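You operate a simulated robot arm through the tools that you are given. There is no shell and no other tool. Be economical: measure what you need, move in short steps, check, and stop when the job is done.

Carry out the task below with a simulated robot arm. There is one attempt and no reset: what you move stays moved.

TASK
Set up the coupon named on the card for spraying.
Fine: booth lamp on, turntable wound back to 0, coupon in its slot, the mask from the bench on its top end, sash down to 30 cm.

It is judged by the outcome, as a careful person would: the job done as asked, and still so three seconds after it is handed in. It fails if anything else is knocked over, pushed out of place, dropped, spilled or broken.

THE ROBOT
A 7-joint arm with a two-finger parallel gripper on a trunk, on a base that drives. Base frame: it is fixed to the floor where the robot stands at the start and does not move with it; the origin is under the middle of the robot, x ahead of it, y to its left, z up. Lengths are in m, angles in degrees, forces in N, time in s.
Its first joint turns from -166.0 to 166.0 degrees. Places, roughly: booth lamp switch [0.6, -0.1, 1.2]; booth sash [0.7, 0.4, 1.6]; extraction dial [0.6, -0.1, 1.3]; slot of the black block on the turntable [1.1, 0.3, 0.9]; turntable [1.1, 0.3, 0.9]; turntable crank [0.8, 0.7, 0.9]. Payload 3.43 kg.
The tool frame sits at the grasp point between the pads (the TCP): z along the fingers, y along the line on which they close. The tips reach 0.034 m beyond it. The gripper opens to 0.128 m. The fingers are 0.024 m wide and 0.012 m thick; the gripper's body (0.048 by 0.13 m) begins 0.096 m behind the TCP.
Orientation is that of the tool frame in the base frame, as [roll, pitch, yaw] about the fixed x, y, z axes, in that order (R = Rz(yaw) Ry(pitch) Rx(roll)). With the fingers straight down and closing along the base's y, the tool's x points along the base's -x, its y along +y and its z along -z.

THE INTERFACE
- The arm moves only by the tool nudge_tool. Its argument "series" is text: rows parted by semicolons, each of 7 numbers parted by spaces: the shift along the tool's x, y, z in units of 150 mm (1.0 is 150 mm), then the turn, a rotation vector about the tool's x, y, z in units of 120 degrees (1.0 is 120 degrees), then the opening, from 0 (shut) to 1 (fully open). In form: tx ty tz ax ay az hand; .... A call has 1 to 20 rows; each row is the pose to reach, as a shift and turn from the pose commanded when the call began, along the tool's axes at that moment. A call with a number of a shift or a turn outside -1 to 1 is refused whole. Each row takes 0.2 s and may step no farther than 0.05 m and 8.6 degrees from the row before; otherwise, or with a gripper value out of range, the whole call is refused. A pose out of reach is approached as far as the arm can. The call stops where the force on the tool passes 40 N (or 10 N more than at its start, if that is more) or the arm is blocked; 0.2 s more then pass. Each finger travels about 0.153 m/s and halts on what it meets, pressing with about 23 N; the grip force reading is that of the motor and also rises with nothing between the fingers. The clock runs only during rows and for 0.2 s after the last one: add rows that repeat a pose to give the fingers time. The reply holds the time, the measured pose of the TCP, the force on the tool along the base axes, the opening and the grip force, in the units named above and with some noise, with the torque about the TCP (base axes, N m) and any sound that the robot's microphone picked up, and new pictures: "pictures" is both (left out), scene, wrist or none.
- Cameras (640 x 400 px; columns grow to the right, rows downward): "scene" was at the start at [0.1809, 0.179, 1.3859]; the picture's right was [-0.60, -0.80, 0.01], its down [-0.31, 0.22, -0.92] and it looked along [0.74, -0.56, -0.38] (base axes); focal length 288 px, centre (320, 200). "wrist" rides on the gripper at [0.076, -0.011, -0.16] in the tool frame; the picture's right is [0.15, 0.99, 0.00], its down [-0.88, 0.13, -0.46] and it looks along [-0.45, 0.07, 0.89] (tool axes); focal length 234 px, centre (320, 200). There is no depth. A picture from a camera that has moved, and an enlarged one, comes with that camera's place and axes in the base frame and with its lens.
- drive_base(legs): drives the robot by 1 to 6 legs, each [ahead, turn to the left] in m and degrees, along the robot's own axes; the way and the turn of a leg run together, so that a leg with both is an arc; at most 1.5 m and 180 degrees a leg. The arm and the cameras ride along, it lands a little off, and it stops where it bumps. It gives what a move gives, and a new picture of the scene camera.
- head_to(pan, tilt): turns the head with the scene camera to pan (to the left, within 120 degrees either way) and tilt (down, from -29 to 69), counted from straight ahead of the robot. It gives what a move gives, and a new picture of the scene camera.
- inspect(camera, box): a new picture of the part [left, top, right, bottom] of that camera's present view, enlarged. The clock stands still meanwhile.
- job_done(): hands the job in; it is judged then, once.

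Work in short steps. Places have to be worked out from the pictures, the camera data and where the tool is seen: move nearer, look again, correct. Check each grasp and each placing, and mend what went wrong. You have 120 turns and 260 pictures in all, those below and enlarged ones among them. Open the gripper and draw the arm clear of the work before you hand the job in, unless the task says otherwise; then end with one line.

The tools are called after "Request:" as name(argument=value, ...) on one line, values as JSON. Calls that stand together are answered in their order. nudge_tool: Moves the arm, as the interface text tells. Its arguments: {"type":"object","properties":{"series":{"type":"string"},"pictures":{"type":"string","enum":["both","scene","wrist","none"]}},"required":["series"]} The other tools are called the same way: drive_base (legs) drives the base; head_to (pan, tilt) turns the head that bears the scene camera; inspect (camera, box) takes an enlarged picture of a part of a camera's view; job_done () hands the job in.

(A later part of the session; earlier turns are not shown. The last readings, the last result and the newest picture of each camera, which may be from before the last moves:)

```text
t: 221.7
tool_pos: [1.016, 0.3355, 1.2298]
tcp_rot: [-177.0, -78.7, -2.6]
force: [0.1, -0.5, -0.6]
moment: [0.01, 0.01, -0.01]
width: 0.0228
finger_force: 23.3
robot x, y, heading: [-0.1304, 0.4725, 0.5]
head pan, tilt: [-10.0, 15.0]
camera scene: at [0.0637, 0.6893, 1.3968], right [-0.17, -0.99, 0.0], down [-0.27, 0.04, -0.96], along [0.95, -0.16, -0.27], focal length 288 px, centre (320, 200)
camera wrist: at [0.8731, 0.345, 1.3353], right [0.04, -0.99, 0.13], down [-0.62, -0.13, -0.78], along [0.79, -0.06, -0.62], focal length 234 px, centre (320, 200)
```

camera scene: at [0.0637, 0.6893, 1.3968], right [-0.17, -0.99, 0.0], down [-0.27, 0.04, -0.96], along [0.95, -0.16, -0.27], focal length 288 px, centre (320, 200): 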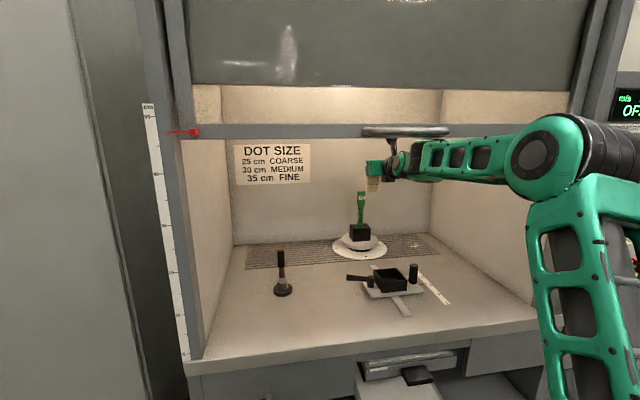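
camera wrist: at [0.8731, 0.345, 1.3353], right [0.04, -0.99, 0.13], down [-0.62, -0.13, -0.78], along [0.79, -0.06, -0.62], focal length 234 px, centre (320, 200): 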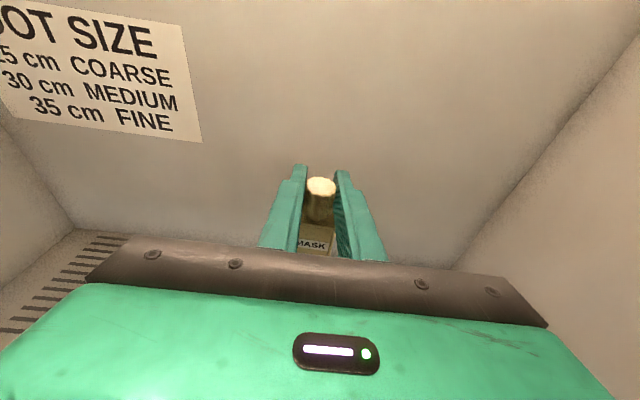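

I ease down slightly, right the mask's pitch and advance most of the way, then compare with the coupon.

Request:
nudge_tool(series="-0.04 -0.01 0.08 0 -0.006 0 0.05; -0.02 -0.02 0.2 0 -0.012 0 0.05; 0.01 -0.03 0.35 0 -0.018 0 0.05; 0.02 -0.03 0.47 0 -0.018 0 0.05; 0.02 -0.03 0.47 0 -0.018 0 0.05", pictures="scene")

Request:
inspect(camera="scene", box=[330, 140, 410, 200])

Request:
inspect(camera="scene", box=[340, 100, 500, 200])

```text
t: 222.9
tool_pos: [1.0838, 0.3413, 1.2183]
tcp_rot: [-177.5, -76.6, -2.0]
force: [0.1, -0.2, 0.4]
moment: [0.01, -0.01, 0.01]
width: 0.023
finger_force: 23.5
robot x, y, heading: [-0.1341, 0.472, 0.3]
head pan, tilt: [-10.0, 15.0]
camera scene: at [0.0636, 0.6893, 1.3968], right [-0.17, -0.99, 0.0], down [-0.27, 0.04, -0.96], along [0.95, -0.16, -0.27], focal length 288 px, centre (320, 200)
```

scene: 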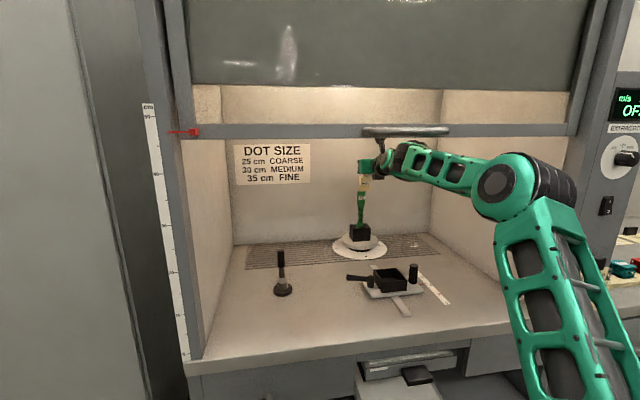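

```text
6.67 times, centred on (370, 170) of scene
camera zoom: at [0.0636, 0.6893, 1.3968], right [-0.17, -0.99, 0.0], down [-0.27, 0.04, -0.96], along [0.95, -0.16, -0.27], focal length 1921 px, centre (-13, 400)
```

zoom: 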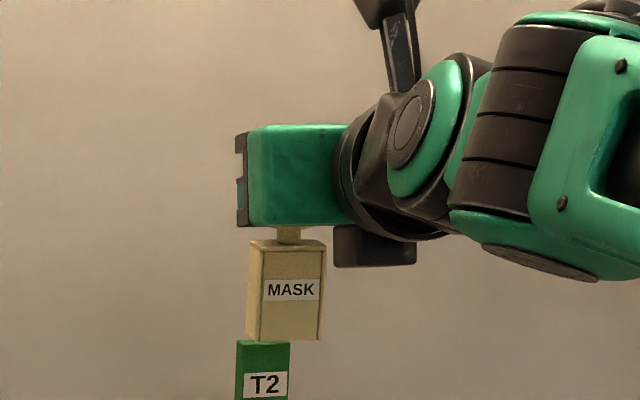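

```text
4.00 times, centred on (420, 150) of scene
camera zoom: at [0.0636, 0.6893, 1.3968], right [-0.17, -0.99, 0.0], down [-0.27, 0.04, -0.96], along [0.95, -0.16, -0.27], focal length 1152 px, centre (-80, 400)
```

zoom: 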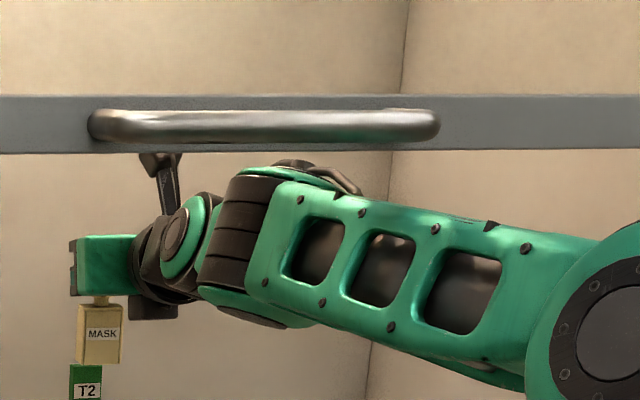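

Request:
inspect(camera="scene", box=[350, 172, 390, 197])

```text
16.00 times, centred on (370, 184) of scene
camera zoom: at [0.0636, 0.6893, 1.3968], right [-0.17, -0.99, 0.0], down [-0.27, 0.04, -0.96], along [0.95, -0.16, -0.27], focal length 4609 px, centre (-480, 448)
```

zoom: 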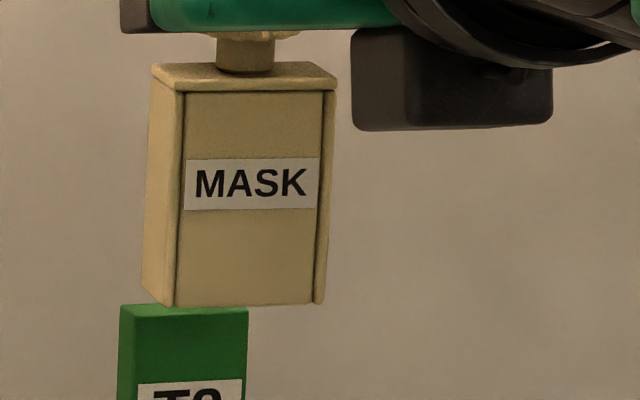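

Mask bottom centre is at about [1.087, 0.344], and the coupon's top centre is at about [1.13, 0.342]. I move 43 mm ahead and 2 mm right, and check before lowering.

Request:
nudge_tool(series="0.03 0.006 0.14 0 0 0 0.05; 0.067 0.013 0.279 0 0 0 0.05; 0.067 0.013 0.279 0 0 0 0.05", pictures="none")

Request:
inspect(camera="scene", box=[345, 172, 385, 197])

```text
t: 223.7
tool_pos: [1.1292, 0.3391, 1.22]
tcp_rot: [-177.5, -76.5, -1.9]
force: [-0.2, -0.8, 0.8]
moment: [0.0, -0.02, 0.0]
width: 0.023
finger_force: 23.5
robot x, y, heading: [-0.1359, 0.4706, 0.4]
head pan, tilt: [-10.0, 15.0]
```

```text
16.00 times, centred on (365, 184) of scene
camera zoom: at [0.0637, 0.6893, 1.3968], right [-0.17, -0.99, 0.0], down [-0.27, 0.04, -0.96], along [0.95, -0.16, -0.27], focal length 4609 px, centre (-400, 448)
```

zoom: 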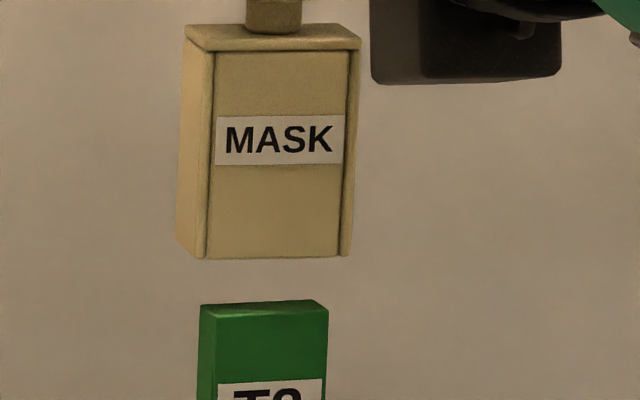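

Columns align; x is slightly uncertain, so I take 2 mm back and lower gently to just past the coupon's top.

Request:
nudge_tool(series="-0.003 0 -0.013 0 0 0 0.05; -0.035 0 -0.005 0 0 0 0.05; -0.068 0 0.003 0 0 0 0.05; -0.084 0 0.007 0 0 0 0.05; -0.1 0 0.01 0 0 0 0.05; -0.116 0 0.014 0 0 0 0.05; -0.132 0 0.018 0 0 0 0.05", pictures="none")

Request:
inspect(camera="scene", box=[345, 172, 385, 197])

```text
t: 225.3
tool_pos: [1.1256, 0.3398, 1.203]
tcp_rot: [-177.5, -76.7, -1.9]
force: [-0.1, 0.1, 19.1]
moment: [-0.17, 0.09, 0.01]
width: 0.0239
finger_force: 22.8
robot x, y, heading: [-0.1341, 0.4713, 0.4]
head pan, tilt: [-10.0, 15.0]
```

```text
16.00 times, centred on (365, 184) of scene
camera zoom: at [0.0625, 0.6894, 1.397], right [-0.17, -0.99, 0.0], down [-0.27, 0.04, -0.96], along [0.95, -0.16, -0.27], focal length 4609 px, centre (-400, 448)
```

zoom: 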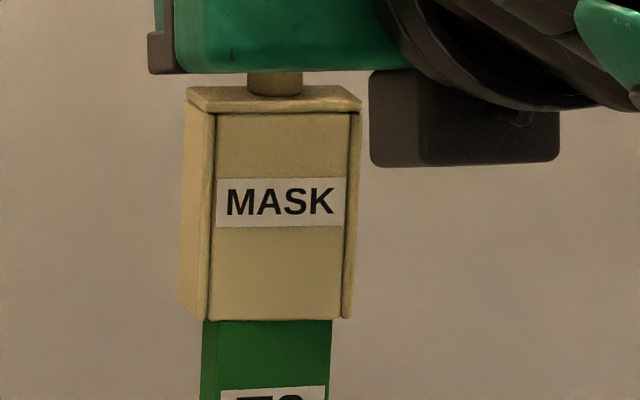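

Contact at 19 N: the mask rests on the coupon's top instead of slipping over it. I compare their yaw angles closely.

Request:
inspect(camera="scene", box=[352, 186, 372, 206])

Request:
inspect(camera="scene", box=[335, 200, 395, 260])

```text
16.00 times, centred on (362, 196) of scene
camera zoom: at [0.0625, 0.6894, 1.397], right [-0.17, -0.99, 0.0], down [-0.27, 0.04, -0.96], along [0.95, -0.16, -0.27], focal length 4609 px, centre (-352, 264)
```

zoom: 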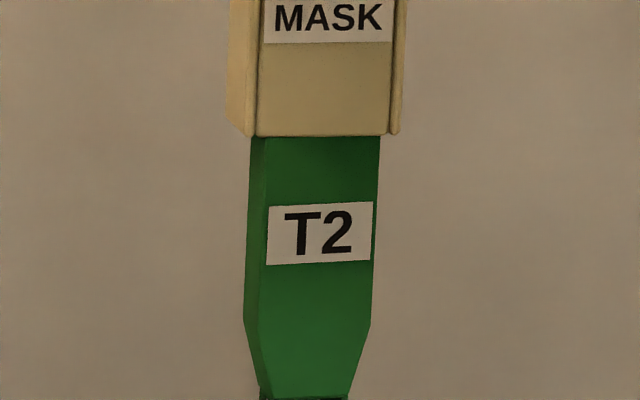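

```text
6.67 times, centred on (365, 230) of scene
camera zoom: at [0.0625, 0.6894, 1.397], right [-0.17, -0.99, 0.0], down [-0.27, 0.04, -0.96], along [0.95, -0.16, -0.27], focal length 1921 px, centre (20, 0)
```

zoom: 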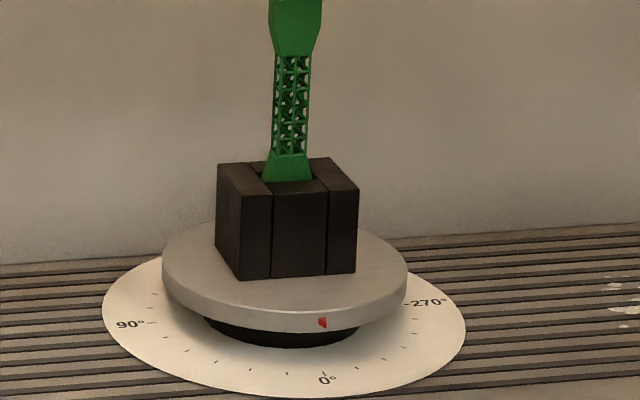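

The coupon is turned about 3° one way and the mask about 2–3° the other. I lift slightly, yaw the mask by +4.5° and try again.

Request:
nudge_tool(series="0.03 0 -0.007 0 0 0 0.05; 0.065 0 -0.0155 0 0 0 0.05; 0.065 0 -0.0155 0.0365 0 -0.0088 0.05; 0.065 0 -0.0155 0.0365 0 -0.0088 0.05; 0.033 0 -0.008 0.0365 0 -0.0088 0.05; 0.016 0 -0.004 0.0365 0 -0.0088 0.05; 0 0 0 0.0365 0 -0.0088 0.05; -0.016 0 0.004 0.0365 0 -0.0088 0.05; -0.032 0 0.008 0.0365 0 -0.0088 0.05", pictures="none")

Request:
inspect(camera="scene", box=[345, 175, 385, 200])

```text
t: 227.3
tool_pos: [1.1271, 0.3398, 1.1969]
tcp_rot: [-177.6, -76.7, 2.7]
force: [-0.6, -0.2, 17.0]
moment: [0.11, 0.16, 0.11]
width: 0.0236
finger_force: 22.6
robot x, y, heading: [-0.1314, 0.4675, 0.5]
head pan, tilt: [-10.0, 15.0]
```

```text
16.00 times, centred on (365, 188) of scene
camera zoom: at [0.0626, 0.6894, 1.397], right [-0.17, -0.99, 0.0], down [-0.27, 0.04, -0.96], along [0.95, -0.16, -0.27], focal length 4609 px, centre (-400, 400)
```

zoom: 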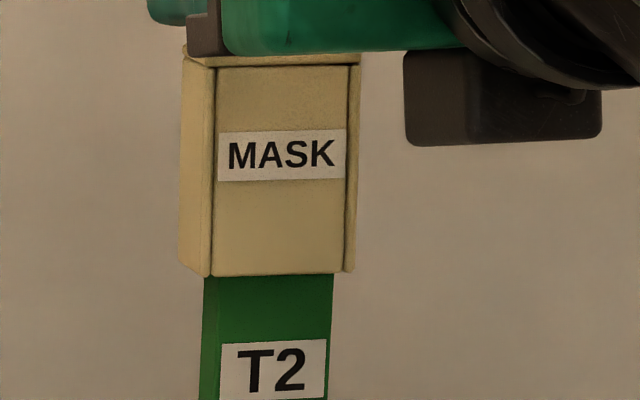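

The mask slid up in the grip until its box top met the fingers; it has not entered yet. The rows suggest the coupon lies about 3 mm further back, so I lift, shift +3 mm in x and lower again.

Request:
nudge_tool(series="0.05 0 -0.012 0 0 0 0.05; 0.055 0.004 0.0075 0 0 0 0.05; 0.055 0.004 0.0075 0 0 0 0.05; 0.035 0.004 0.012 0 0 0 0.05; 0.02 0.004 0.016 0 0 0 0.05; 0.005 0.004 0.0195 0 0 0 0.05; -0.01 0.004 0.023 0 0 0 0.05; -0.026 0.004 0.027 0 0 0 0.05; -0.042 0.004 0.031 0 0 0 0.05", pictures="none")

Request:
inspect(camera="scene", box=[345, 175, 385, 200])

```text
t: 229.3
tool_pos: [1.1293, 0.3397, 1.1889]
tcp_rot: [-177.7, -76.7, 2.7]
force: [1.2, -0.6, 20.3]
moment: [-0.36, 0.32, -0.13]
width: 0.0242
finger_force: 23.0
robot x, y, heading: [-0.1365, 0.4669, 0.1]
head pan, tilt: [-10.0, 15.0]
```

```text
16.00 times, centred on (365, 188) of scene
camera zoom: at [0.0625, 0.6894, 1.397], right [-0.17, -0.99, 0.0], down [-0.27, 0.04, -0.96], along [0.95, -0.16, -0.27], focal length 4609 px, centre (-400, 400)
```

zoom: 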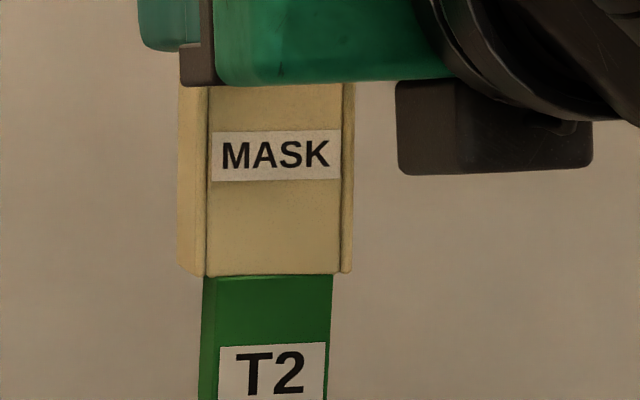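

Still not in. I zoom further to measure the mask's and coupon's yaw and offset.

Request:
inspect(camera="scene", box=[355, 187, 369, 196])

Request:
inspect(camera="wrist", box=[270, 150, 370, 260])

```text
16.00 times, centred on (362, 192) of scene
camera zoom: at [0.0625, 0.6894, 1.397], right [-0.17, -0.99, 0.0], down [-0.27, 0.04, -0.96], along [0.95, -0.16, -0.27], focal length 4609 px, centre (-352, 336)
```

zoom: 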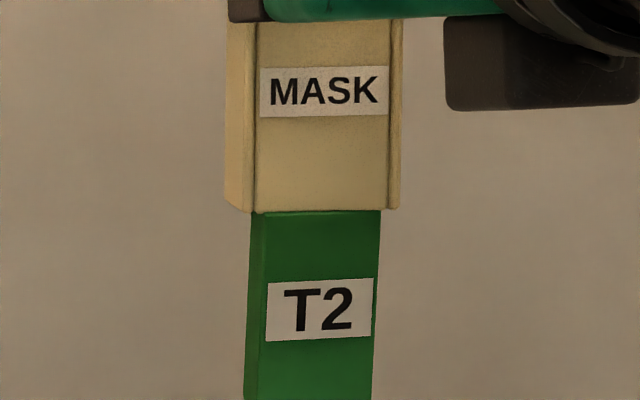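

```text
3.64 times, centred on (320, 205) of wrist
camera zoom: at [0.991, 0.3393, 1.2999], right [0.12, -0.98, 0.13], down [-0.63, -0.18, -0.75], along [0.77, 0.01, -0.64], focal length 852 px, centre (320, 182)
```

zoom: 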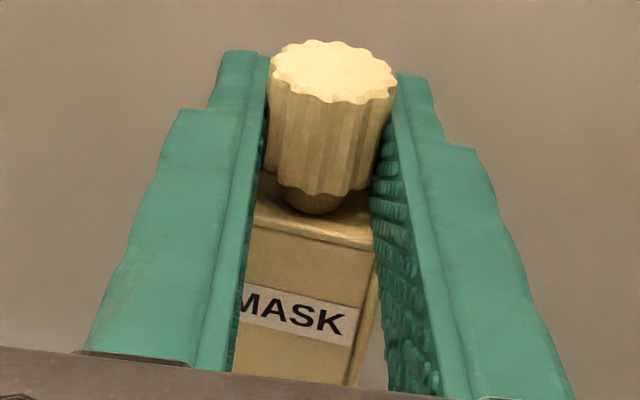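

I lift a little, yaw another +4°, shift 1 mm right and press gently again.

Request:
nudge_tool(series="0.05 0 -0.012 0 0 0 0.05; 0.055 0.006 -0.013 0.0324 0 -0.0078 0.05; 0.055 0.006 -0.013 0.0324 0 -0.0078 0.05; 0.03 0.006 -0.007 0.0324 0 -0.0078 0.05; 0.01 0.006 -0.002 0.0324 0 -0.0078 0.05; -0.006 0.006 0.001 0.0324 0 -0.0078 0.05; -0.022 0.006 0.005 0.0324 0 -0.0078 0.05; -0.038 0.006 0.009 0.0324 0 -0.0078 0.05", pictures="none")

Request:
inspect(camera="scene", box=[345, 175, 385, 200])

```text
t: 231.1
tool_pos: [1.1307, 0.3379, 1.182]
tcp_rot: [-177.8, -76.6, 6.7]
force: [0.4, 1.1, -0.6]
moment: [0.01, -0.01, -0.01]
width: 0.0243
finger_force: 23.0
robot x, y, heading: [-0.1314, 0.4684, 0.5]
head pan, tilt: [-10.0, 15.0]
```

```text
16.00 times, centred on (365, 188) of scene
camera zoom: at [0.0637, 0.6893, 1.3968], right [-0.17, -0.99, 0.0], down [-0.27, 0.04, -0.96], along [0.95, -0.16, -0.27], focal length 4609 px, centre (-400, 400)
```

zoom: 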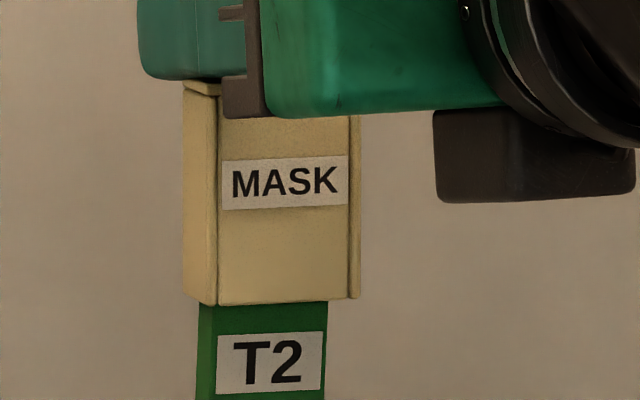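

It has slipped over the end (about 10 mm in, no force). I keep lowering.

Request:
nudge_tool(series="-0.019 0 0.0045 0 0 0 0.05; -0.038 0 0.009 0 0 0 0.05; -0.057 0 0.0135 0 0 0 0.05; -0.076 0 0.018 0 0 0 0.05; -0.095 0 0.0225 0 0 0 0.05; -0.114 0 0.027 0 0 0 0.05; -0.133 0 0.0315 0 0 0 0.05; -0.152 0 0.036 0 0 0 0.05", pictures="none")

Request:
inspect(camera="scene", box=[340, 175, 390, 240])

```text
t: 232.9
tool_pos: [1.1295, 0.3397, 1.1585]
tcp_rot: [-177.9, -76.5, 6.7]
force: [0.1, -0.4, -0.2]
moment: [0.01, -0.01, -0.03]
width: 0.024
finger_force: 22.7
robot x, y, heading: [-0.1338, 0.4669, 0.3]
head pan, tilt: [-10.0, 15.0]
```

```text
6.15 times, centred on (365, 208) of scene
camera zoom: at [0.0637, 0.6893, 1.3968], right [-0.17, -0.99, 0.0], down [-0.27, 0.04, -0.96], along [0.95, -0.16, -0.27], focal length 1773 px, centre (43, 154)
```

zoom: 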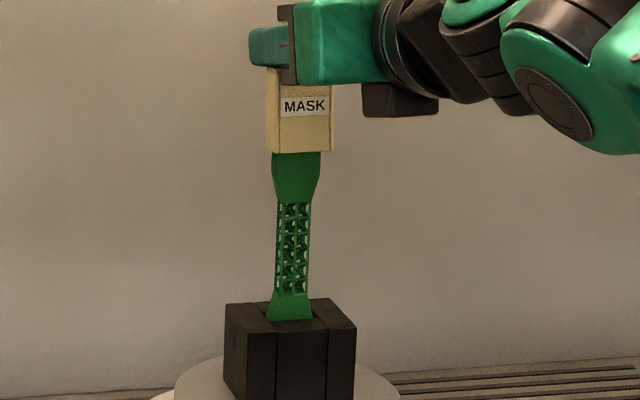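

The mask now covers the label. I continue until it bottoms out.

Request:
nudge_tool(series="-0.013 0 0.003 0 0 0 0.05; -0.026 0 0.006 0 0 0 0.05; -0.039 0 0.009 0 0 0 0.05; -0.052 0 0.012 0 0 0 0.05; -0.065 0 0.015 0 0 0 0.05; -0.078 0 0.018 0 0 0 0.05; -0.091 0 0.021 0 0 0 0.05; -0.104 0 0.024 0 0 0 0.05; -0.117 0 0.027 0 0 0 0.05", pictures="none")

Request:
inspect(camera="scene", box=[340, 175, 390, 240])

```text
t: 234.9
tool_pos: [1.1293, 0.3383, 1.1402]
tcp_rot: [-177.8, -76.6, 6.6]
force: [1.8, 0.2, 6.0]
moment: [0.04, -0.43, -0.01]
width: 0.0241
finger_force: 22.6
robot x, y, heading: [-0.1365, 0.4682, 0.4]
head pan, tilt: [-10.0, 15.0]
```

```text
6.15 times, centred on (365, 208) of scene
camera zoom: at [0.0634, 0.6893, 1.3969], right [-0.17, -0.99, 0.0], down [-0.27, 0.04, -0.96], along [0.95, -0.16, -0.27], focal length 1773 px, centre (43, 154)
```

zoom: 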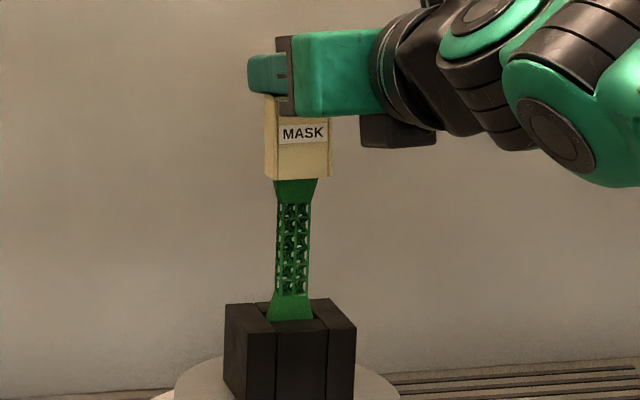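

It has bottomed out (6 N) and covers the whole top end. I open the fingers and withdraw straight back.

Request:
nudge_tool(series="0.008 0 -0.002 0 0 0 0.05; 0.008 0 -0.002 0 0 0 0.2; 0.008 0 -0.002 0 0 0 0.45; 0.008 0 -0.002 0 0 0 0.5; -0.02 0 -0.12 0 0 0 0.5; -0.06 0 -0.3 0 0 0 0.5; -0.11 0 -0.5 0 0 0 0.5; -0.16 0 -0.7 0 0 0 0.5; -0.2 0 -0.9 0 0 0 0.5", pictures="wrist")

Request:
inspect(camera="scene", box=[320, 160, 410, 270])

```text
t: 236.9
tool_pos: [0.9924, 0.3181, 1.1406]
tcp_rot: [-177.4, -76.6, 6.4]
force: [0.6, -0.8, -0.4]
moment: [-0.02, -0.02, 0.01]
width: 0.0639
finger_force: 0.1
robot x, y, heading: [-0.1379, 0.473, 0.4]
head pan, tilt: [-10.0, 15.0]
camera wrist: at [0.8548, 0.3073, 1.2509], right [0.19, -0.97, 0.13], down [-0.62, -0.22, -0.75], along [0.76, 0.06, -0.65], focal length 234 px, centre (320, 200)
```

wrist: 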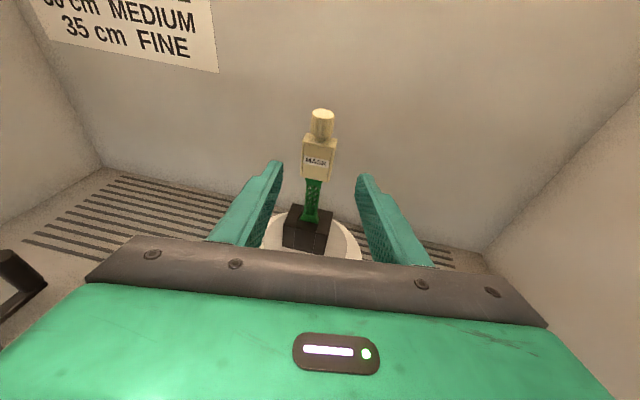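

```text
3.64 times, centred on (365, 215) of scene
camera zoom: at [0.0641, 0.6893, 1.3968], right [-0.17, -0.99, 0.0], down [-0.27, 0.04, -0.96], along [0.95, -0.16, -0.27], focal length 1048 px, centre (156, 146)
```

zoom: 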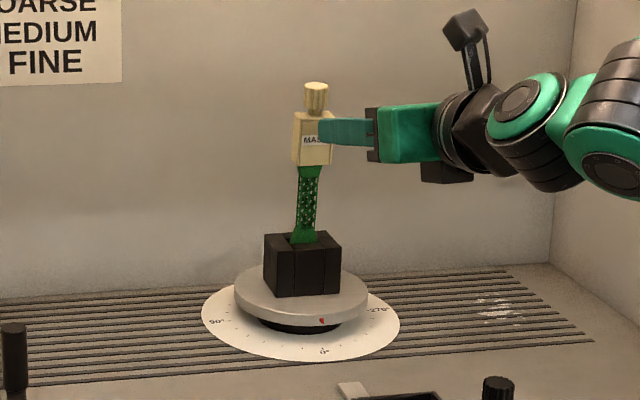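

Mask seated on T2, and the turntable mark still lines up with 0. I back the base out with the arm unchanged.

Request:
drive_base(legs=[[-0.3, 0]])

Request:
inspect(camera="scene", box=[120, 100, 240, 400])

Request:
inspect(camera="scene", box=[310, 100, 480, 180])

```text
t: 239.0
tool_pos: [0.6888, 0.3156, 1.1411]
tcp_rot: [-177.6, -76.6, 6.6]
force: [0.1, 0.3, 0.1]
moment: [0.02, 0.03, 0.01]
width: 0.0641
finger_force: 0.0
robot x, y, heading: [-0.4374, 0.4718, 0.3]
head pan, tilt: [-10.0, 15.0]
camera scene: at [-0.2398, 0.6876, 1.3968], right [-0.17, -0.99, 0.0], down [-0.27, 0.04, -0.96], along [0.95, -0.16, -0.27], focal length 288 px, centre (320, 200)
```

scene: 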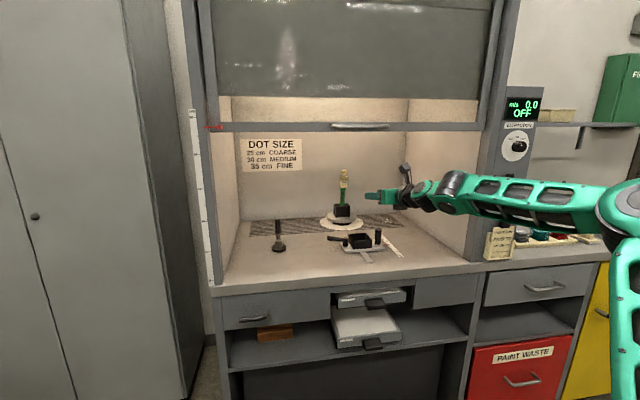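

```text
1.33 times, centred on (180, 250) of scene
camera zoom: at [-0.2398, 0.6876, 1.3968], right [-0.17, -0.99, 0.0], down [-0.27, 0.04, -0.96], along [0.95, -0.16, -0.27], focal length 384 px, centre (507, 133)
```

zoom: 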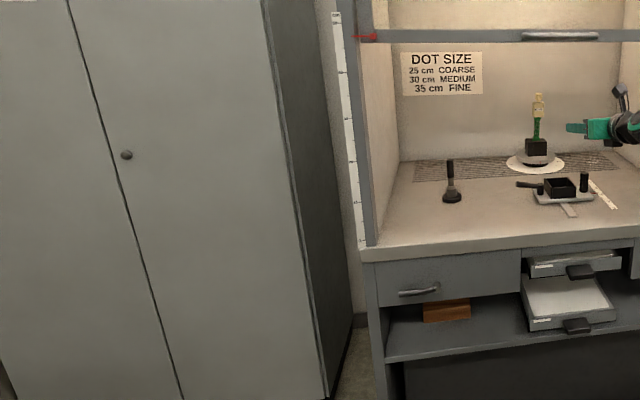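

```text
3.76 times, centred on (395, 140) of scene
camera zoom: at [-0.2398, 0.6876, 1.3968], right [-0.17, -0.99, 0.0], down [-0.27, 0.04, -0.96], along [0.95, -0.16, -0.27], focal length 1085 px, centre (38, 426)
```

zoom: 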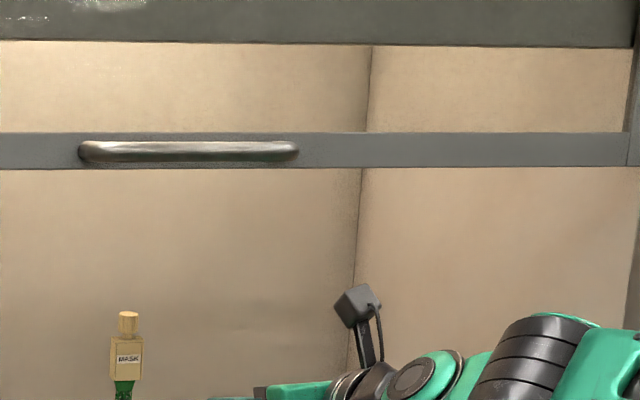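

Out of the booth. Next is the sash; I read its pointer and scale closely.

Request:
inspect(camera="scene", box=[170, 100, 250, 180])

Request:
inspect(camera="scene", box=[170, 200, 250, 300])

```text
5.00 times, centred on (210, 140) of scene
camera zoom: at [-0.2398, 0.6876, 1.3968], right [-0.17, -0.99, 0.0], down [-0.27, 0.04, -0.96], along [0.95, -0.16, -0.27], focal length 1440 px, centre (870, 500)
```

zoom: 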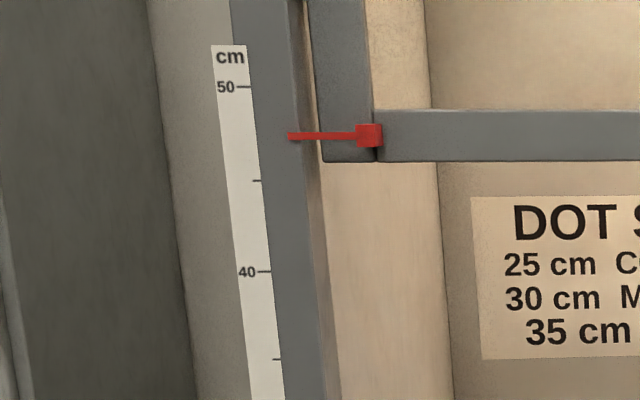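

```text
4.00 times, centred on (210, 250) of scene
camera zoom: at [-0.2398, 0.6876, 1.3968], right [-0.17, -0.99, 0.0], down [-0.27, 0.04, -0.96], along [0.95, -0.16, -0.27], focal length 1152 px, centre (760, 0)
```

zoom: 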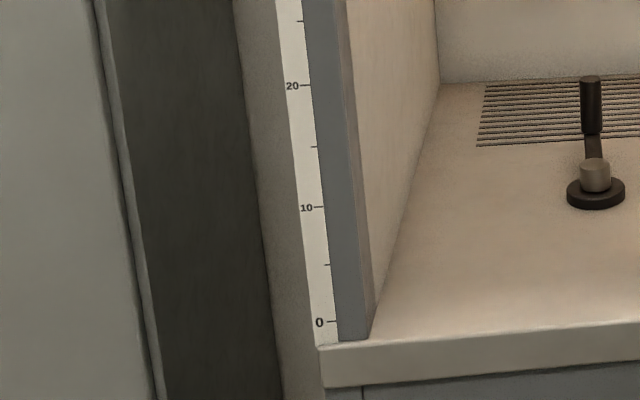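

The pointer reads about 47.4, so the sash must come down about 17.4 cm. I retract the arm, then roll the gripper to close vertically on the handle bar.

Request:
nudge_tool(series="-0.03 -0.05 -0.2 0 0 0 0.5; -0.05 -0.1 -0.4 0 0 0 0.5; -0.05 -0.2 -0.6 0 0 0 0.5; -0.05 -0.3 -0.8 0 0 0 0.5; 0 -0.4 -1 0 0 0 0.5", pictures="none")

Request:
nudge_tool(series="0 0 -0.1 0 0 -0.0667 0.5; 0 0 -0.2 0 0 -0.1333 0.5; 0 0 -0.3 0 0 -0.2 0.5; 0 0 -0.4 0 0 -0.2667 0.5; 0 0 -0.5 0 0 -0.3333 0.5; 0 0 -0.6 0 0 -0.4 0.5; 0 0 -0.6 0 0 -0.4667 0.5; 0 0 -0.6 0 0 -0.5333 0.5; 0 0 -0.6 0 0 -0.6 0.5; 0 0 -0.6 0 0 -0.6667 0.5; 0 0 -0.6 0 0 -0.75 0.5", pictures="both")

```text
t: 240.2
tool_pos: [0.5217, 0.3507, 1.1872]
tcp_rot: [-178.1, -77.2, 6.9]
force: [0.2, -0.5, -1.1]
moment: [0.03, 0.0, 0.05]
width: 0.064
finger_force: 0.0
robot x, y, heading: [-0.438, 0.4652, 0.4]
head pan, tilt: [-10.0, 15.0]
```

```text
refused: row 11 steps farther than a row can; nothing moved
```

Request:
nudge_tool(series="0 0 -0.1 0 0 -0.0667 0.5; 0 0 -0.2 0 0 -0.1333 0.5; 0 0 -0.3 0 0 -0.2 0.5; 0 0 -0.4 0 0 -0.2667 0.5; 0 0 -0.5 0 0 -0.3333 0.5; 0 0 -0.6 0 0 -0.4 0.5; 0 0 -0.6 0 0 -0.4667 0.5; 0 0 -0.6 0 0 -0.5333 0.5; 0 0 -0.6 0 0 -0.6 0.5; 0 0 -0.6 0 0 -0.6667 0.5; 0 0 -0.6 0 0 -0.7333 0.5; 0 0 -0.6 0 0 -0.75 0.5", pictures="both")

```text
t: 241.4
tool_pos: [0.4504, 0.3329, 1.1995]
tcp_rot: [108.9, -48.2, 84.8]
force: [-0.8, -1.2, 0.1]
moment: [0.05, 0.0, 0.13]
width: 0.0636
finger_force: 0.1
robot x, y, heading: [-0.4372, 0.4691, 0.2]
head pan, tilt: [-10.0, 15.0]
stopped in row 6: the arm was blocked; the commanded pose is now the measured one
camera scene: at [-0.2401, 0.6868, 1.397], right [-0.17, -0.99, 0.0], down [-0.27, 0.04, -0.96], along [0.95, -0.16, -0.27], focal length 288 px, centre (320, 200)
camera wrist: at [0.2991, 0.3671, 1.2838], right [0.26, -0.63, 0.73], down [-0.46, -0.75, -0.48], along [0.85, -0.21, -0.49], focal length 234 px, centre (320, 200)
```

scene: 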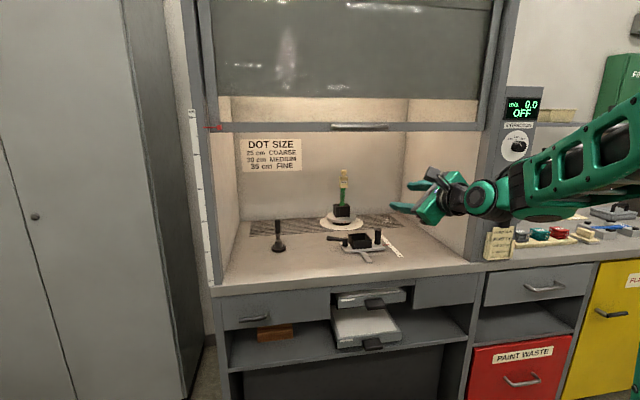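
wrist: 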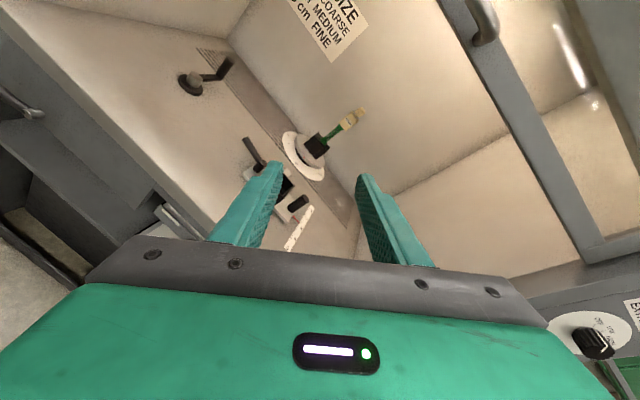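

The rotation halted midway with no force; I continue it without moving the position.

Request:
nudge_tool(series="0 0 0 0 0 -0.05 0.5; 0 0 0 0 0 -0.1 0.5; 0 0 0 0 0 -0.15 0.5; 0 0 0 0 0 -0.2 0.5; 0 0 0 0 0 -0.25 0.5; 0 0 0 0 0 -0.3 0.5; 0 0 0 0 0 -0.35 0.5", pictures="none")

```text
t: 241.9
tool_pos: [0.4351, 0.3372, 1.2152]
tcp_rot: [105.3, -40.6, 89.1]
force: [0.2, -2.3, -1.5]
moment: [0.06, -0.04, 0.29]
width: 0.0638
finger_force: 0.0
robot x, y, heading: [-0.4366, 0.4703, 0.5]
head pan, tilt: [-10.0, 15.0]
stopped in row 2: the arm was blocked; the commanded pose is now the measured one
```

Request:
head_to(pan=-45, tilt=25)

```text
t: 243.0
tool_pos: [0.4357, 0.3385, 1.2142]
tcp_rot: [105.2, -40.6, 89.2]
force: [-0.1, -0.2, 0.7]
moment: [0.0, -0.01, -0.02]
width: 0.0639
finger_force: 0.1
robot x, y, heading: [-0.4343, 0.4691, 0.4]
head pan, tilt: [-45.0, 25.0]
camera scene: at [-0.2666, 0.6386, 1.381], right [-0.7, -0.71, 0.01], down [-0.31, 0.3, -0.9], along [0.64, -0.64, -0.43], focal length 288 px, centre (320, 200)
```

scene: 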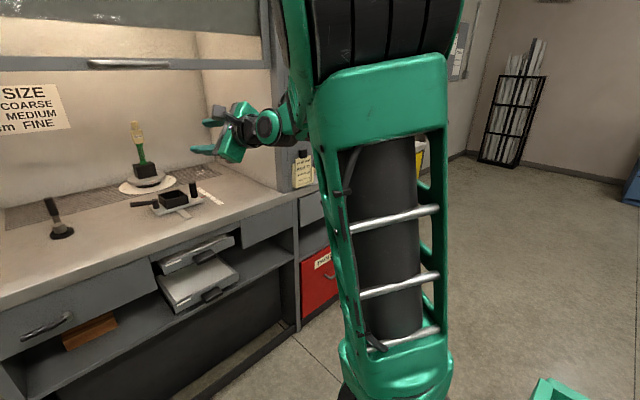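

The upper arm stands close to the head when folded this far. I extend forward a bit first and then complete the roll.

Request:
nudge_tool(series="0 0 0.2 0 0 0 0.5; 0 0 0.4 0 0 0 0.5; 0 0 0.6 0 0 0 0.5; 0 0 0.75 0 0 -0.05 0.5; 0 0 0.75 0 0 -0.1 0.5; 0 0 0.75 0 0 -0.15 0.5; 0 0 0.75 0 0 -0.2 0.5; 0 0 0.75 0 0 -0.25 0.5; 0 0 0.75 0 0 -0.27 0.5", pictures="wrist")

```text
t: 245.0
tool_pos: [0.5395, 0.3573, 1.1918]
tcp_rot: [101.9, -8.9, 97.3]
force: [-0.6, -0.3, 0.1]
moment: [0.0, -0.02, 0.0]
width: 0.064
finger_force: 0.1
robot x, y, heading: [-0.4348, 0.467, 0.3]
head pan, tilt: [-45.0, 25.0]
camera wrist: at [0.3741, 0.4085, 1.2253], right [0.2, 0.02, 0.98], down [-0.3, -0.95, 0.08], along [0.93, -0.31, -0.19], focal length 234 px, centre (320, 200)
```

wrist: 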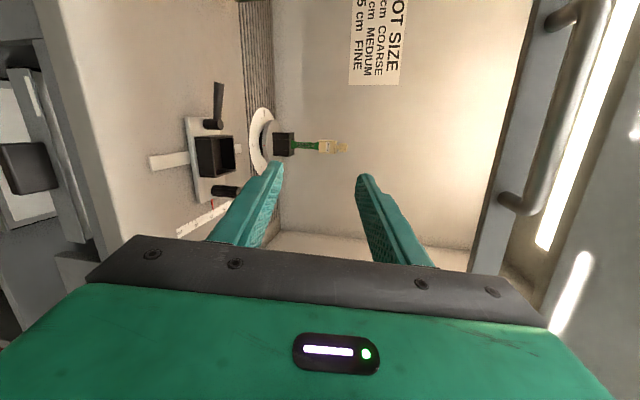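

Closing axis is now vertical. I level the tool (pitch, yaw, roll trims) and back off slightly before rising to the handle.

Request:
nudge_tool(series="0 0 -0.1 -0.0325 -0.0257 -0.0247 0.5; 0 0 -0.2 -0.065 -0.0514 -0.0494 0.5; 0 0 -0.3 -0.0975 -0.077 -0.074 0.5; 0 0 -0.3 -0.0975 -0.077 -0.074 0.5", pictures="none")

```text
t: 246.0
tool_pos: [0.4965, 0.3496, 1.2016]
tcp_rot: [90.7, 0.8, 89.0]
force: [-0.2, 0.7, -0.9]
moment: [0.01, 0.0, -0.02]
width: 0.0637
finger_force: 0.0
robot x, y, heading: [-0.4368, 0.4664, 0.2]
head pan, tilt: [-45.0, 25.0]
```

Level now (tool x = left, y = up, z = ahead). I rise to handle height.

Request:
nudge_tool(series="0.1 0.2 -0.05 0 0 0 0.5; 0.2 0.4 -0.1 0 0 0 0.5; 0.3 0.6 -0.1 0 0 0 0.5; 0.4 0.8 -0.1 0 0 0 0.5; 0.47 1 -0.1 0 0 0 0.5; 0.47 1 -0.1 0 0 0 0.5", pictures="wrist")

Request:
head_to(pan=-10, tilt=10)

```text
t: 247.4
tool_pos: [0.4849, 0.4216, 1.3508]
tcp_rot: [90.8, 0.6, 89.0]
force: [0.1, -0.1, -0.6]
moment: [-0.01, -0.02, 0.04]
width: 0.0642
finger_force: 0.1
robot x, y, heading: [-0.4371, 0.4687, 0.4]
head pan, tilt: [-45.0, 25.0]
camera wrist: at [0.3263, 0.5011, 1.3401], right [0.02, 0.16, 0.99], down [-0.47, -0.87, 0.15], along [0.88, -0.46, 0.06], focal length 234 px, centre (320, 200)
```

wrist: 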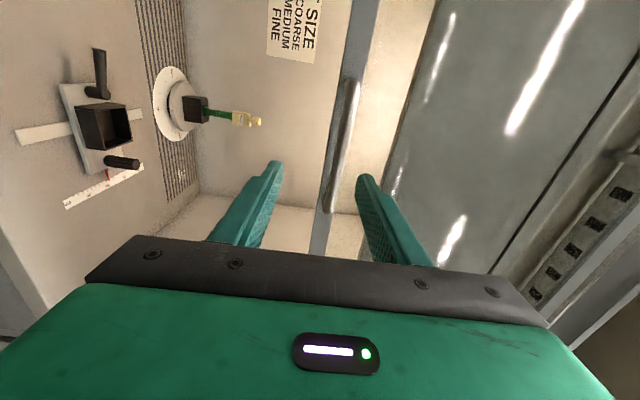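

```text
t: 248.4
tool_pos: [0.4848, 0.4216, 1.3495]
tcp_rot: [90.8, 0.6, 89.2]
force: [0.4, -0.2, 0.4]
moment: [0.0, 0.01, 0.0]
width: 0.064
finger_force: 0.1
robot x, y, heading: [-0.4392, 0.4694, 0.4]
head pan, tilt: [-10.0, 10.0]
camera scene: at [-0.2402, 0.6876, 1.4049], right [-0.17, -0.99, 0.0], down [-0.18, 0.03, -0.98], along [0.97, -0.17, -0.19], focal length 288 px, centre (320, 200)
```

scene: 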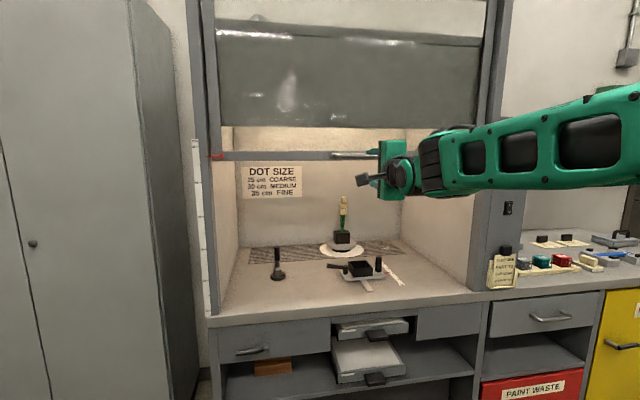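

Handle bar at about x 0.60, z 1.373. I raise 23 mm and advance to just around it.

Request:
nudge_tool(series="0 0.157 0 0 0 0 0.5; 0 0.157 0.2 0 0 0 0.5; 0 0.157 0.4 0 0 0 0.5; 0 0.157 0.55 0 0 0 0.5; 0 0.157 0.55 0 0 0 0.5", pictures="both")

Request:
inspect(camera="wrist", box=[220, 60, 420, 250])

Request:
inspect(camera="scene", box=[320, 120, 420, 200])

```text
t: 249.6
tool_pos: [0.5674, 0.4221, 1.3725]
tcp_rot: [90.8, 0.7, 89.1]
force: [-0.2, 0.1, 0.2]
moment: [0.0, -0.02, 0.01]
width: 0.064
finger_force: 0.1
robot x, y, heading: [-0.4384, 0.4673, 0.6]
head pan, tilt: [-10.0, 10.0]
camera scene: at [-0.2401, 0.6877, 1.405], right [-0.17, -0.99, 0.0], down [-0.18, 0.03, -0.98], along [0.97, -0.17, -0.19], focal length 288 px, centre (320, 200)
camera wrist: at [0.4084, 0.5008, 1.3631], right [0.02, 0.16, 0.99], down [-0.47, -0.87, 0.15], along [0.88, -0.46, 0.06], focal length 234 px, centre (320, 200)
```

scene: 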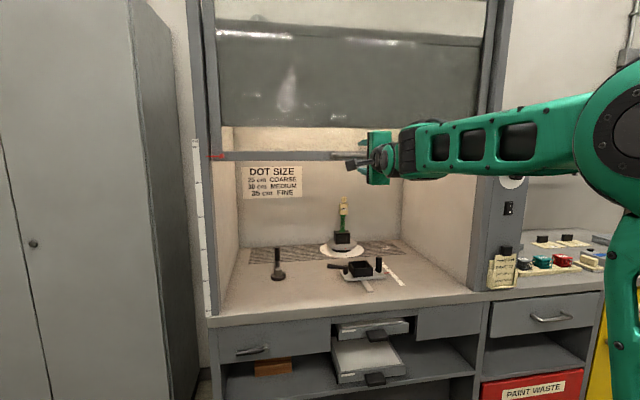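
wrist: 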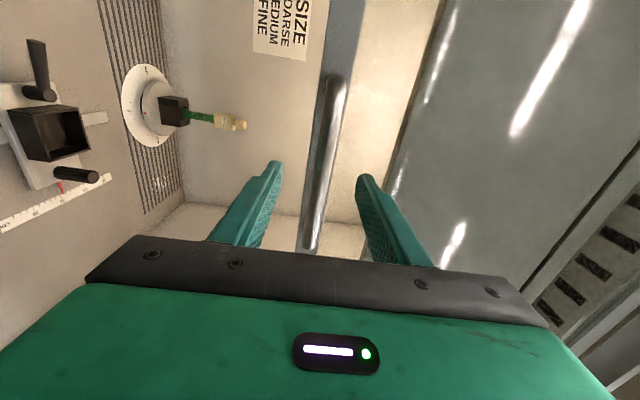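

```text
2.11 times, centred on (320, 155) of wrist
camera zoom: at [0.4084, 0.5008, 1.3631], right [0.02, 0.16, 0.99], down [-0.47, -0.87, 0.15], along [0.88, -0.46, 0.06], focal length 493 px, centre (320, 295)
```

zoom: 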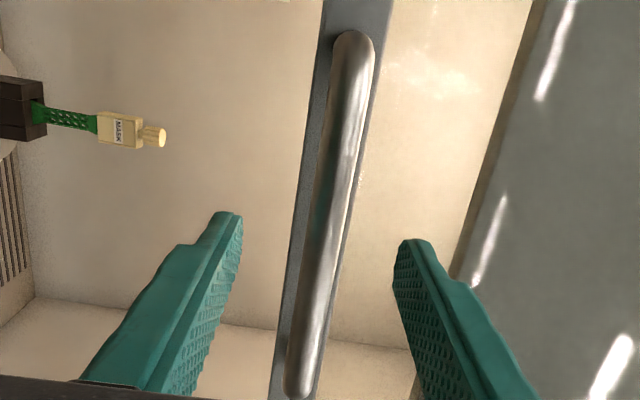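

```text
5.00 times, centred on (370, 160) of scene
camera zoom: at [-0.2401, 0.6877, 1.405], right [-0.17, -0.99, 0.0], down [-0.18, 0.03, -0.98], along [0.97, -0.17, -0.19], focal length 1440 px, centre (70, 400)
```

zoom: 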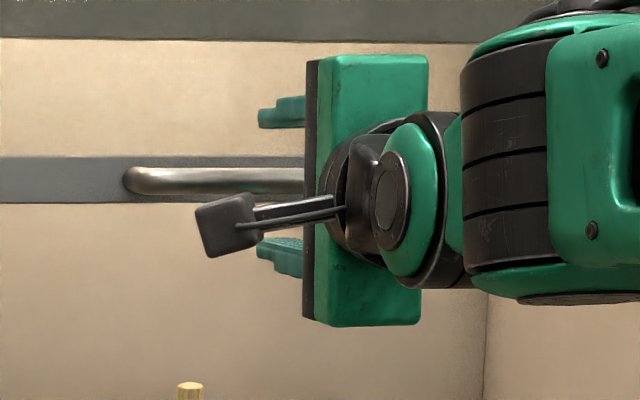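

The handle lies centred between the fingertips. I advance 25 mm in small steps and close.

Request:
nudge_tool(series="0 0 0.033 0 0 0 0.5; 0 0 0.066 0 0 0 0.5; 0 0 0.1 0 0 0 0.5; 0 0 0.133 0 0 0 0.5; 0 0 0.165 0 0 0 0.5; 0 0 0.165 0 0 0 0.3; 0 0 0.165 0 0 0 0.1; 0 0 0.165 0 0 0 0.1; 0 0 0.165 0 0 0 0.1", pictures="none")

Request:
inspect(camera="wrist", box=[220, 60, 420, 250])

Request:
inspect(camera="scene", box=[185, 130, 265, 200])

```text
t: 251.6
tool_pos: [0.5919, 0.4211, 1.3749]
tcp_rot: [90.8, 0.7, 89.1]
force: [4.5, 0.0, 3.4]
moment: [1.05, -0.07, 0.0]
width: 0.0158
finger_force: 44.9
robot x, y, heading: [-0.4373, 0.47, 0.3]
head pan, tilt: [-10.0, 10.0]
```

```text
2.11 times, centred on (320, 155) of wrist
camera zoom: at [0.4337, 0.4999, 1.3627], right [0.02, 0.16, 0.99], down [-0.47, -0.87, 0.15], along [0.88, -0.46, 0.06], focal length 493 px, centre (320, 295)
```

zoom: 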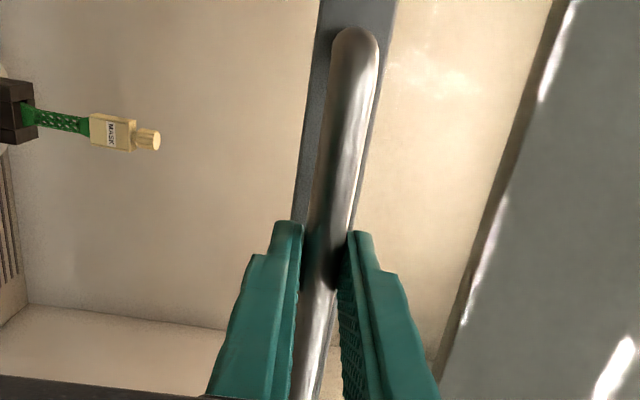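

```text
5.71 times, centred on (225, 165) of scene
camera zoom: at [-0.2399, 0.6877, 1.405], right [-0.17, -0.99, 0.0], down [-0.18, 0.03, -0.98], along [0.97, -0.17, -0.19], focal length 1646 px, centre (863, 400)
```

zoom: 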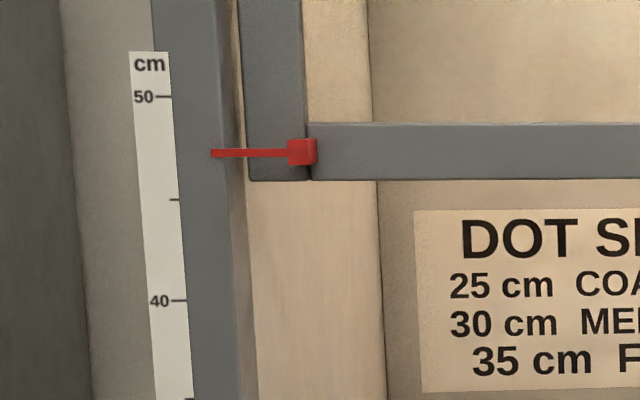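

The handle is gripped (16 mm) and the pointer reads 47.25. I pull down 45 mm first to feel the force.

Request:
nudge_tool(series="0 -0.04 0 0 0 0 0.05; 0 -0.1 0 0 0 0 0.05; 0 -0.17 0 0 0 0 0.05; 0 -0.24 0 0 0 0 0.05; 0 -0.3 0 0 0 0 0.05; 0 -0.3 0 0 0 0 0.05", pictures="scene")

```text
t: 253.0
tool_pos: [0.5924, 0.4211, 1.326]
tcp_rot: [90.8, 0.7, 89.1]
force: [14.6, 3.5, 0.0]
moment: [1.03, -0.03, 0.19]
width: 0.0159
finger_force: 44.9
robot x, y, heading: [-0.4368, 0.467, 0.1]
head pan, tilt: [-10.0, 10.0]
camera scene: at [-0.2391, 0.6878, 1.4048], right [-0.17, -0.99, 0.0], down [-0.19, 0.03, -0.98], along [0.97, -0.17, -0.19], focal length 288 px, centre (320, 200)
```

scene: 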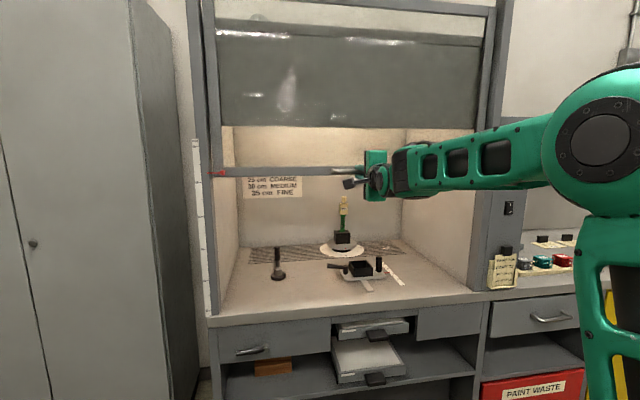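

The sash follows easily. I continue to nearly the target.

Request:
nudge_tool(series="0 -0.08 -0.005 0 0 0 0.05; 0 -0.18 -0.007 0 0 0 0.05; 0 -0.28 -0.007 0 0 0 0.05; 0 -0.38 -0.007 0 0 0 0.05; 0 -0.48 -0.007 0 0 0 0.05; 0 -0.58 -0.007 0 0 0 0.05; 0 -0.67 -0.007 0 0 0 0.05; 0 -0.74 -0.007 0 0 0 0.05; 0 -0.74 -0.007 0 0 0 0.05", pictures="scene")

Request:
inspect(camera="scene", box=[185, 170, 265, 270])

```text
t: 255.0
tool_pos: [0.5896, 0.4207, 1.2154]
tcp_rot: [90.8, 0.7, 89.3]
force: [34.6, 11.0, 1.2]
moment: [1.03, -0.02, 0.38]
width: 0.0158
finger_force: 44.6
robot x, y, heading: [-0.4402, 0.4692, 0.1]
head pan, tilt: [-10.0, 10.0]
camera scene: at [-0.2382, 0.6883, 1.4046], right [-0.17, -0.99, 0.0], down [-0.19, 0.03, -0.98], along [0.97, -0.17, -0.19], focal length 288 px, centre (320, 200)
```

scene: 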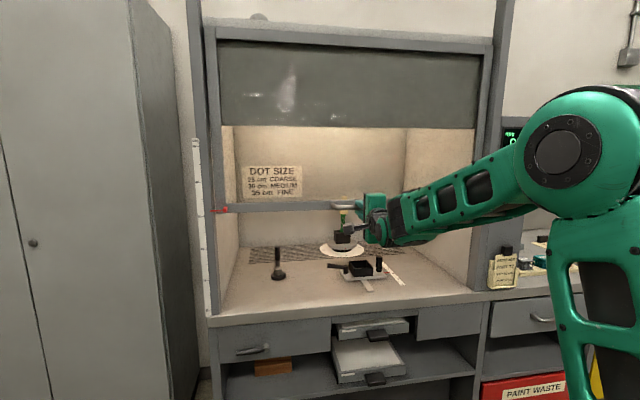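

```text
4.00 times, centred on (225, 220) of scene
camera zoom: at [-0.2382, 0.6883, 1.4046], right [-0.17, -0.99, 0.0], down [-0.19, 0.03, -0.98], along [0.97, -0.17, -0.19], focal length 1152 px, centre (700, 120)
```

zoom: 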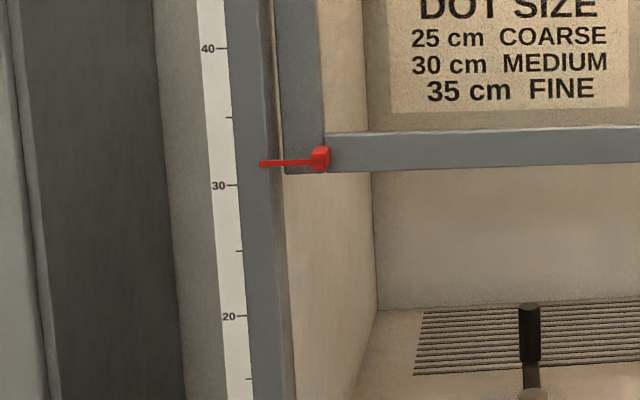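

The pointer reads about 31.4 (and 31.3 by tool travel). I lower another 13.5 mm while easing the side forces.

Request:
nudge_tool(series="0.003 0 0.008 0 0 0 0.05; 0.005 -0.03 0.013 0 0 0 0.05; 0.005 -0.06 0.013 0 0 0 0.05; 0.005 -0.09 0.013 0 0 0 0.05; 0.005 -0.09 0.013 0 0 0 0.05", pictures="none")

Request:
inspect(camera="scene", box=[195, 190, 245, 240])

```text
t: 256.2
tool_pos: [0.5892, 0.421, 1.2022]
tcp_rot: [90.7, 0.7, 89.1]
force: [-16.7, 10.9, 2.4]
moment: [1.07, -0.08, 0.06]
width: 0.0155
finger_force: 44.4
robot x, y, heading: [-0.4406, 0.4651, 0.2]
head pan, tilt: [-10.0, 10.0]
```

```text
8.00 times, centred on (220, 215) of scene
camera zoom: at [-0.2412, 0.6882, 1.405], right [-0.17, -0.99, 0.0], down [-0.18, 0.03, -0.98], along [0.97, -0.17, -0.19], focal length 2305 px, centre (1120, 80)
```

zoom: 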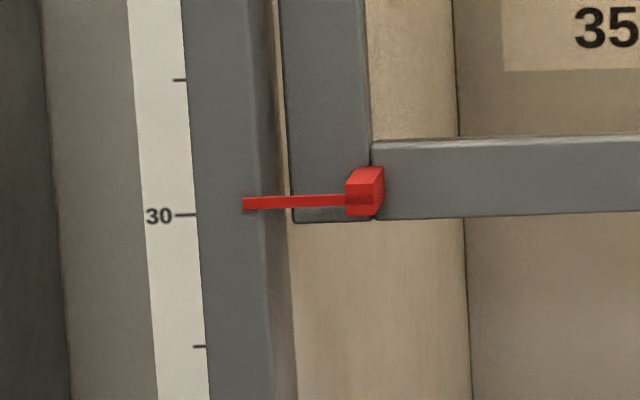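

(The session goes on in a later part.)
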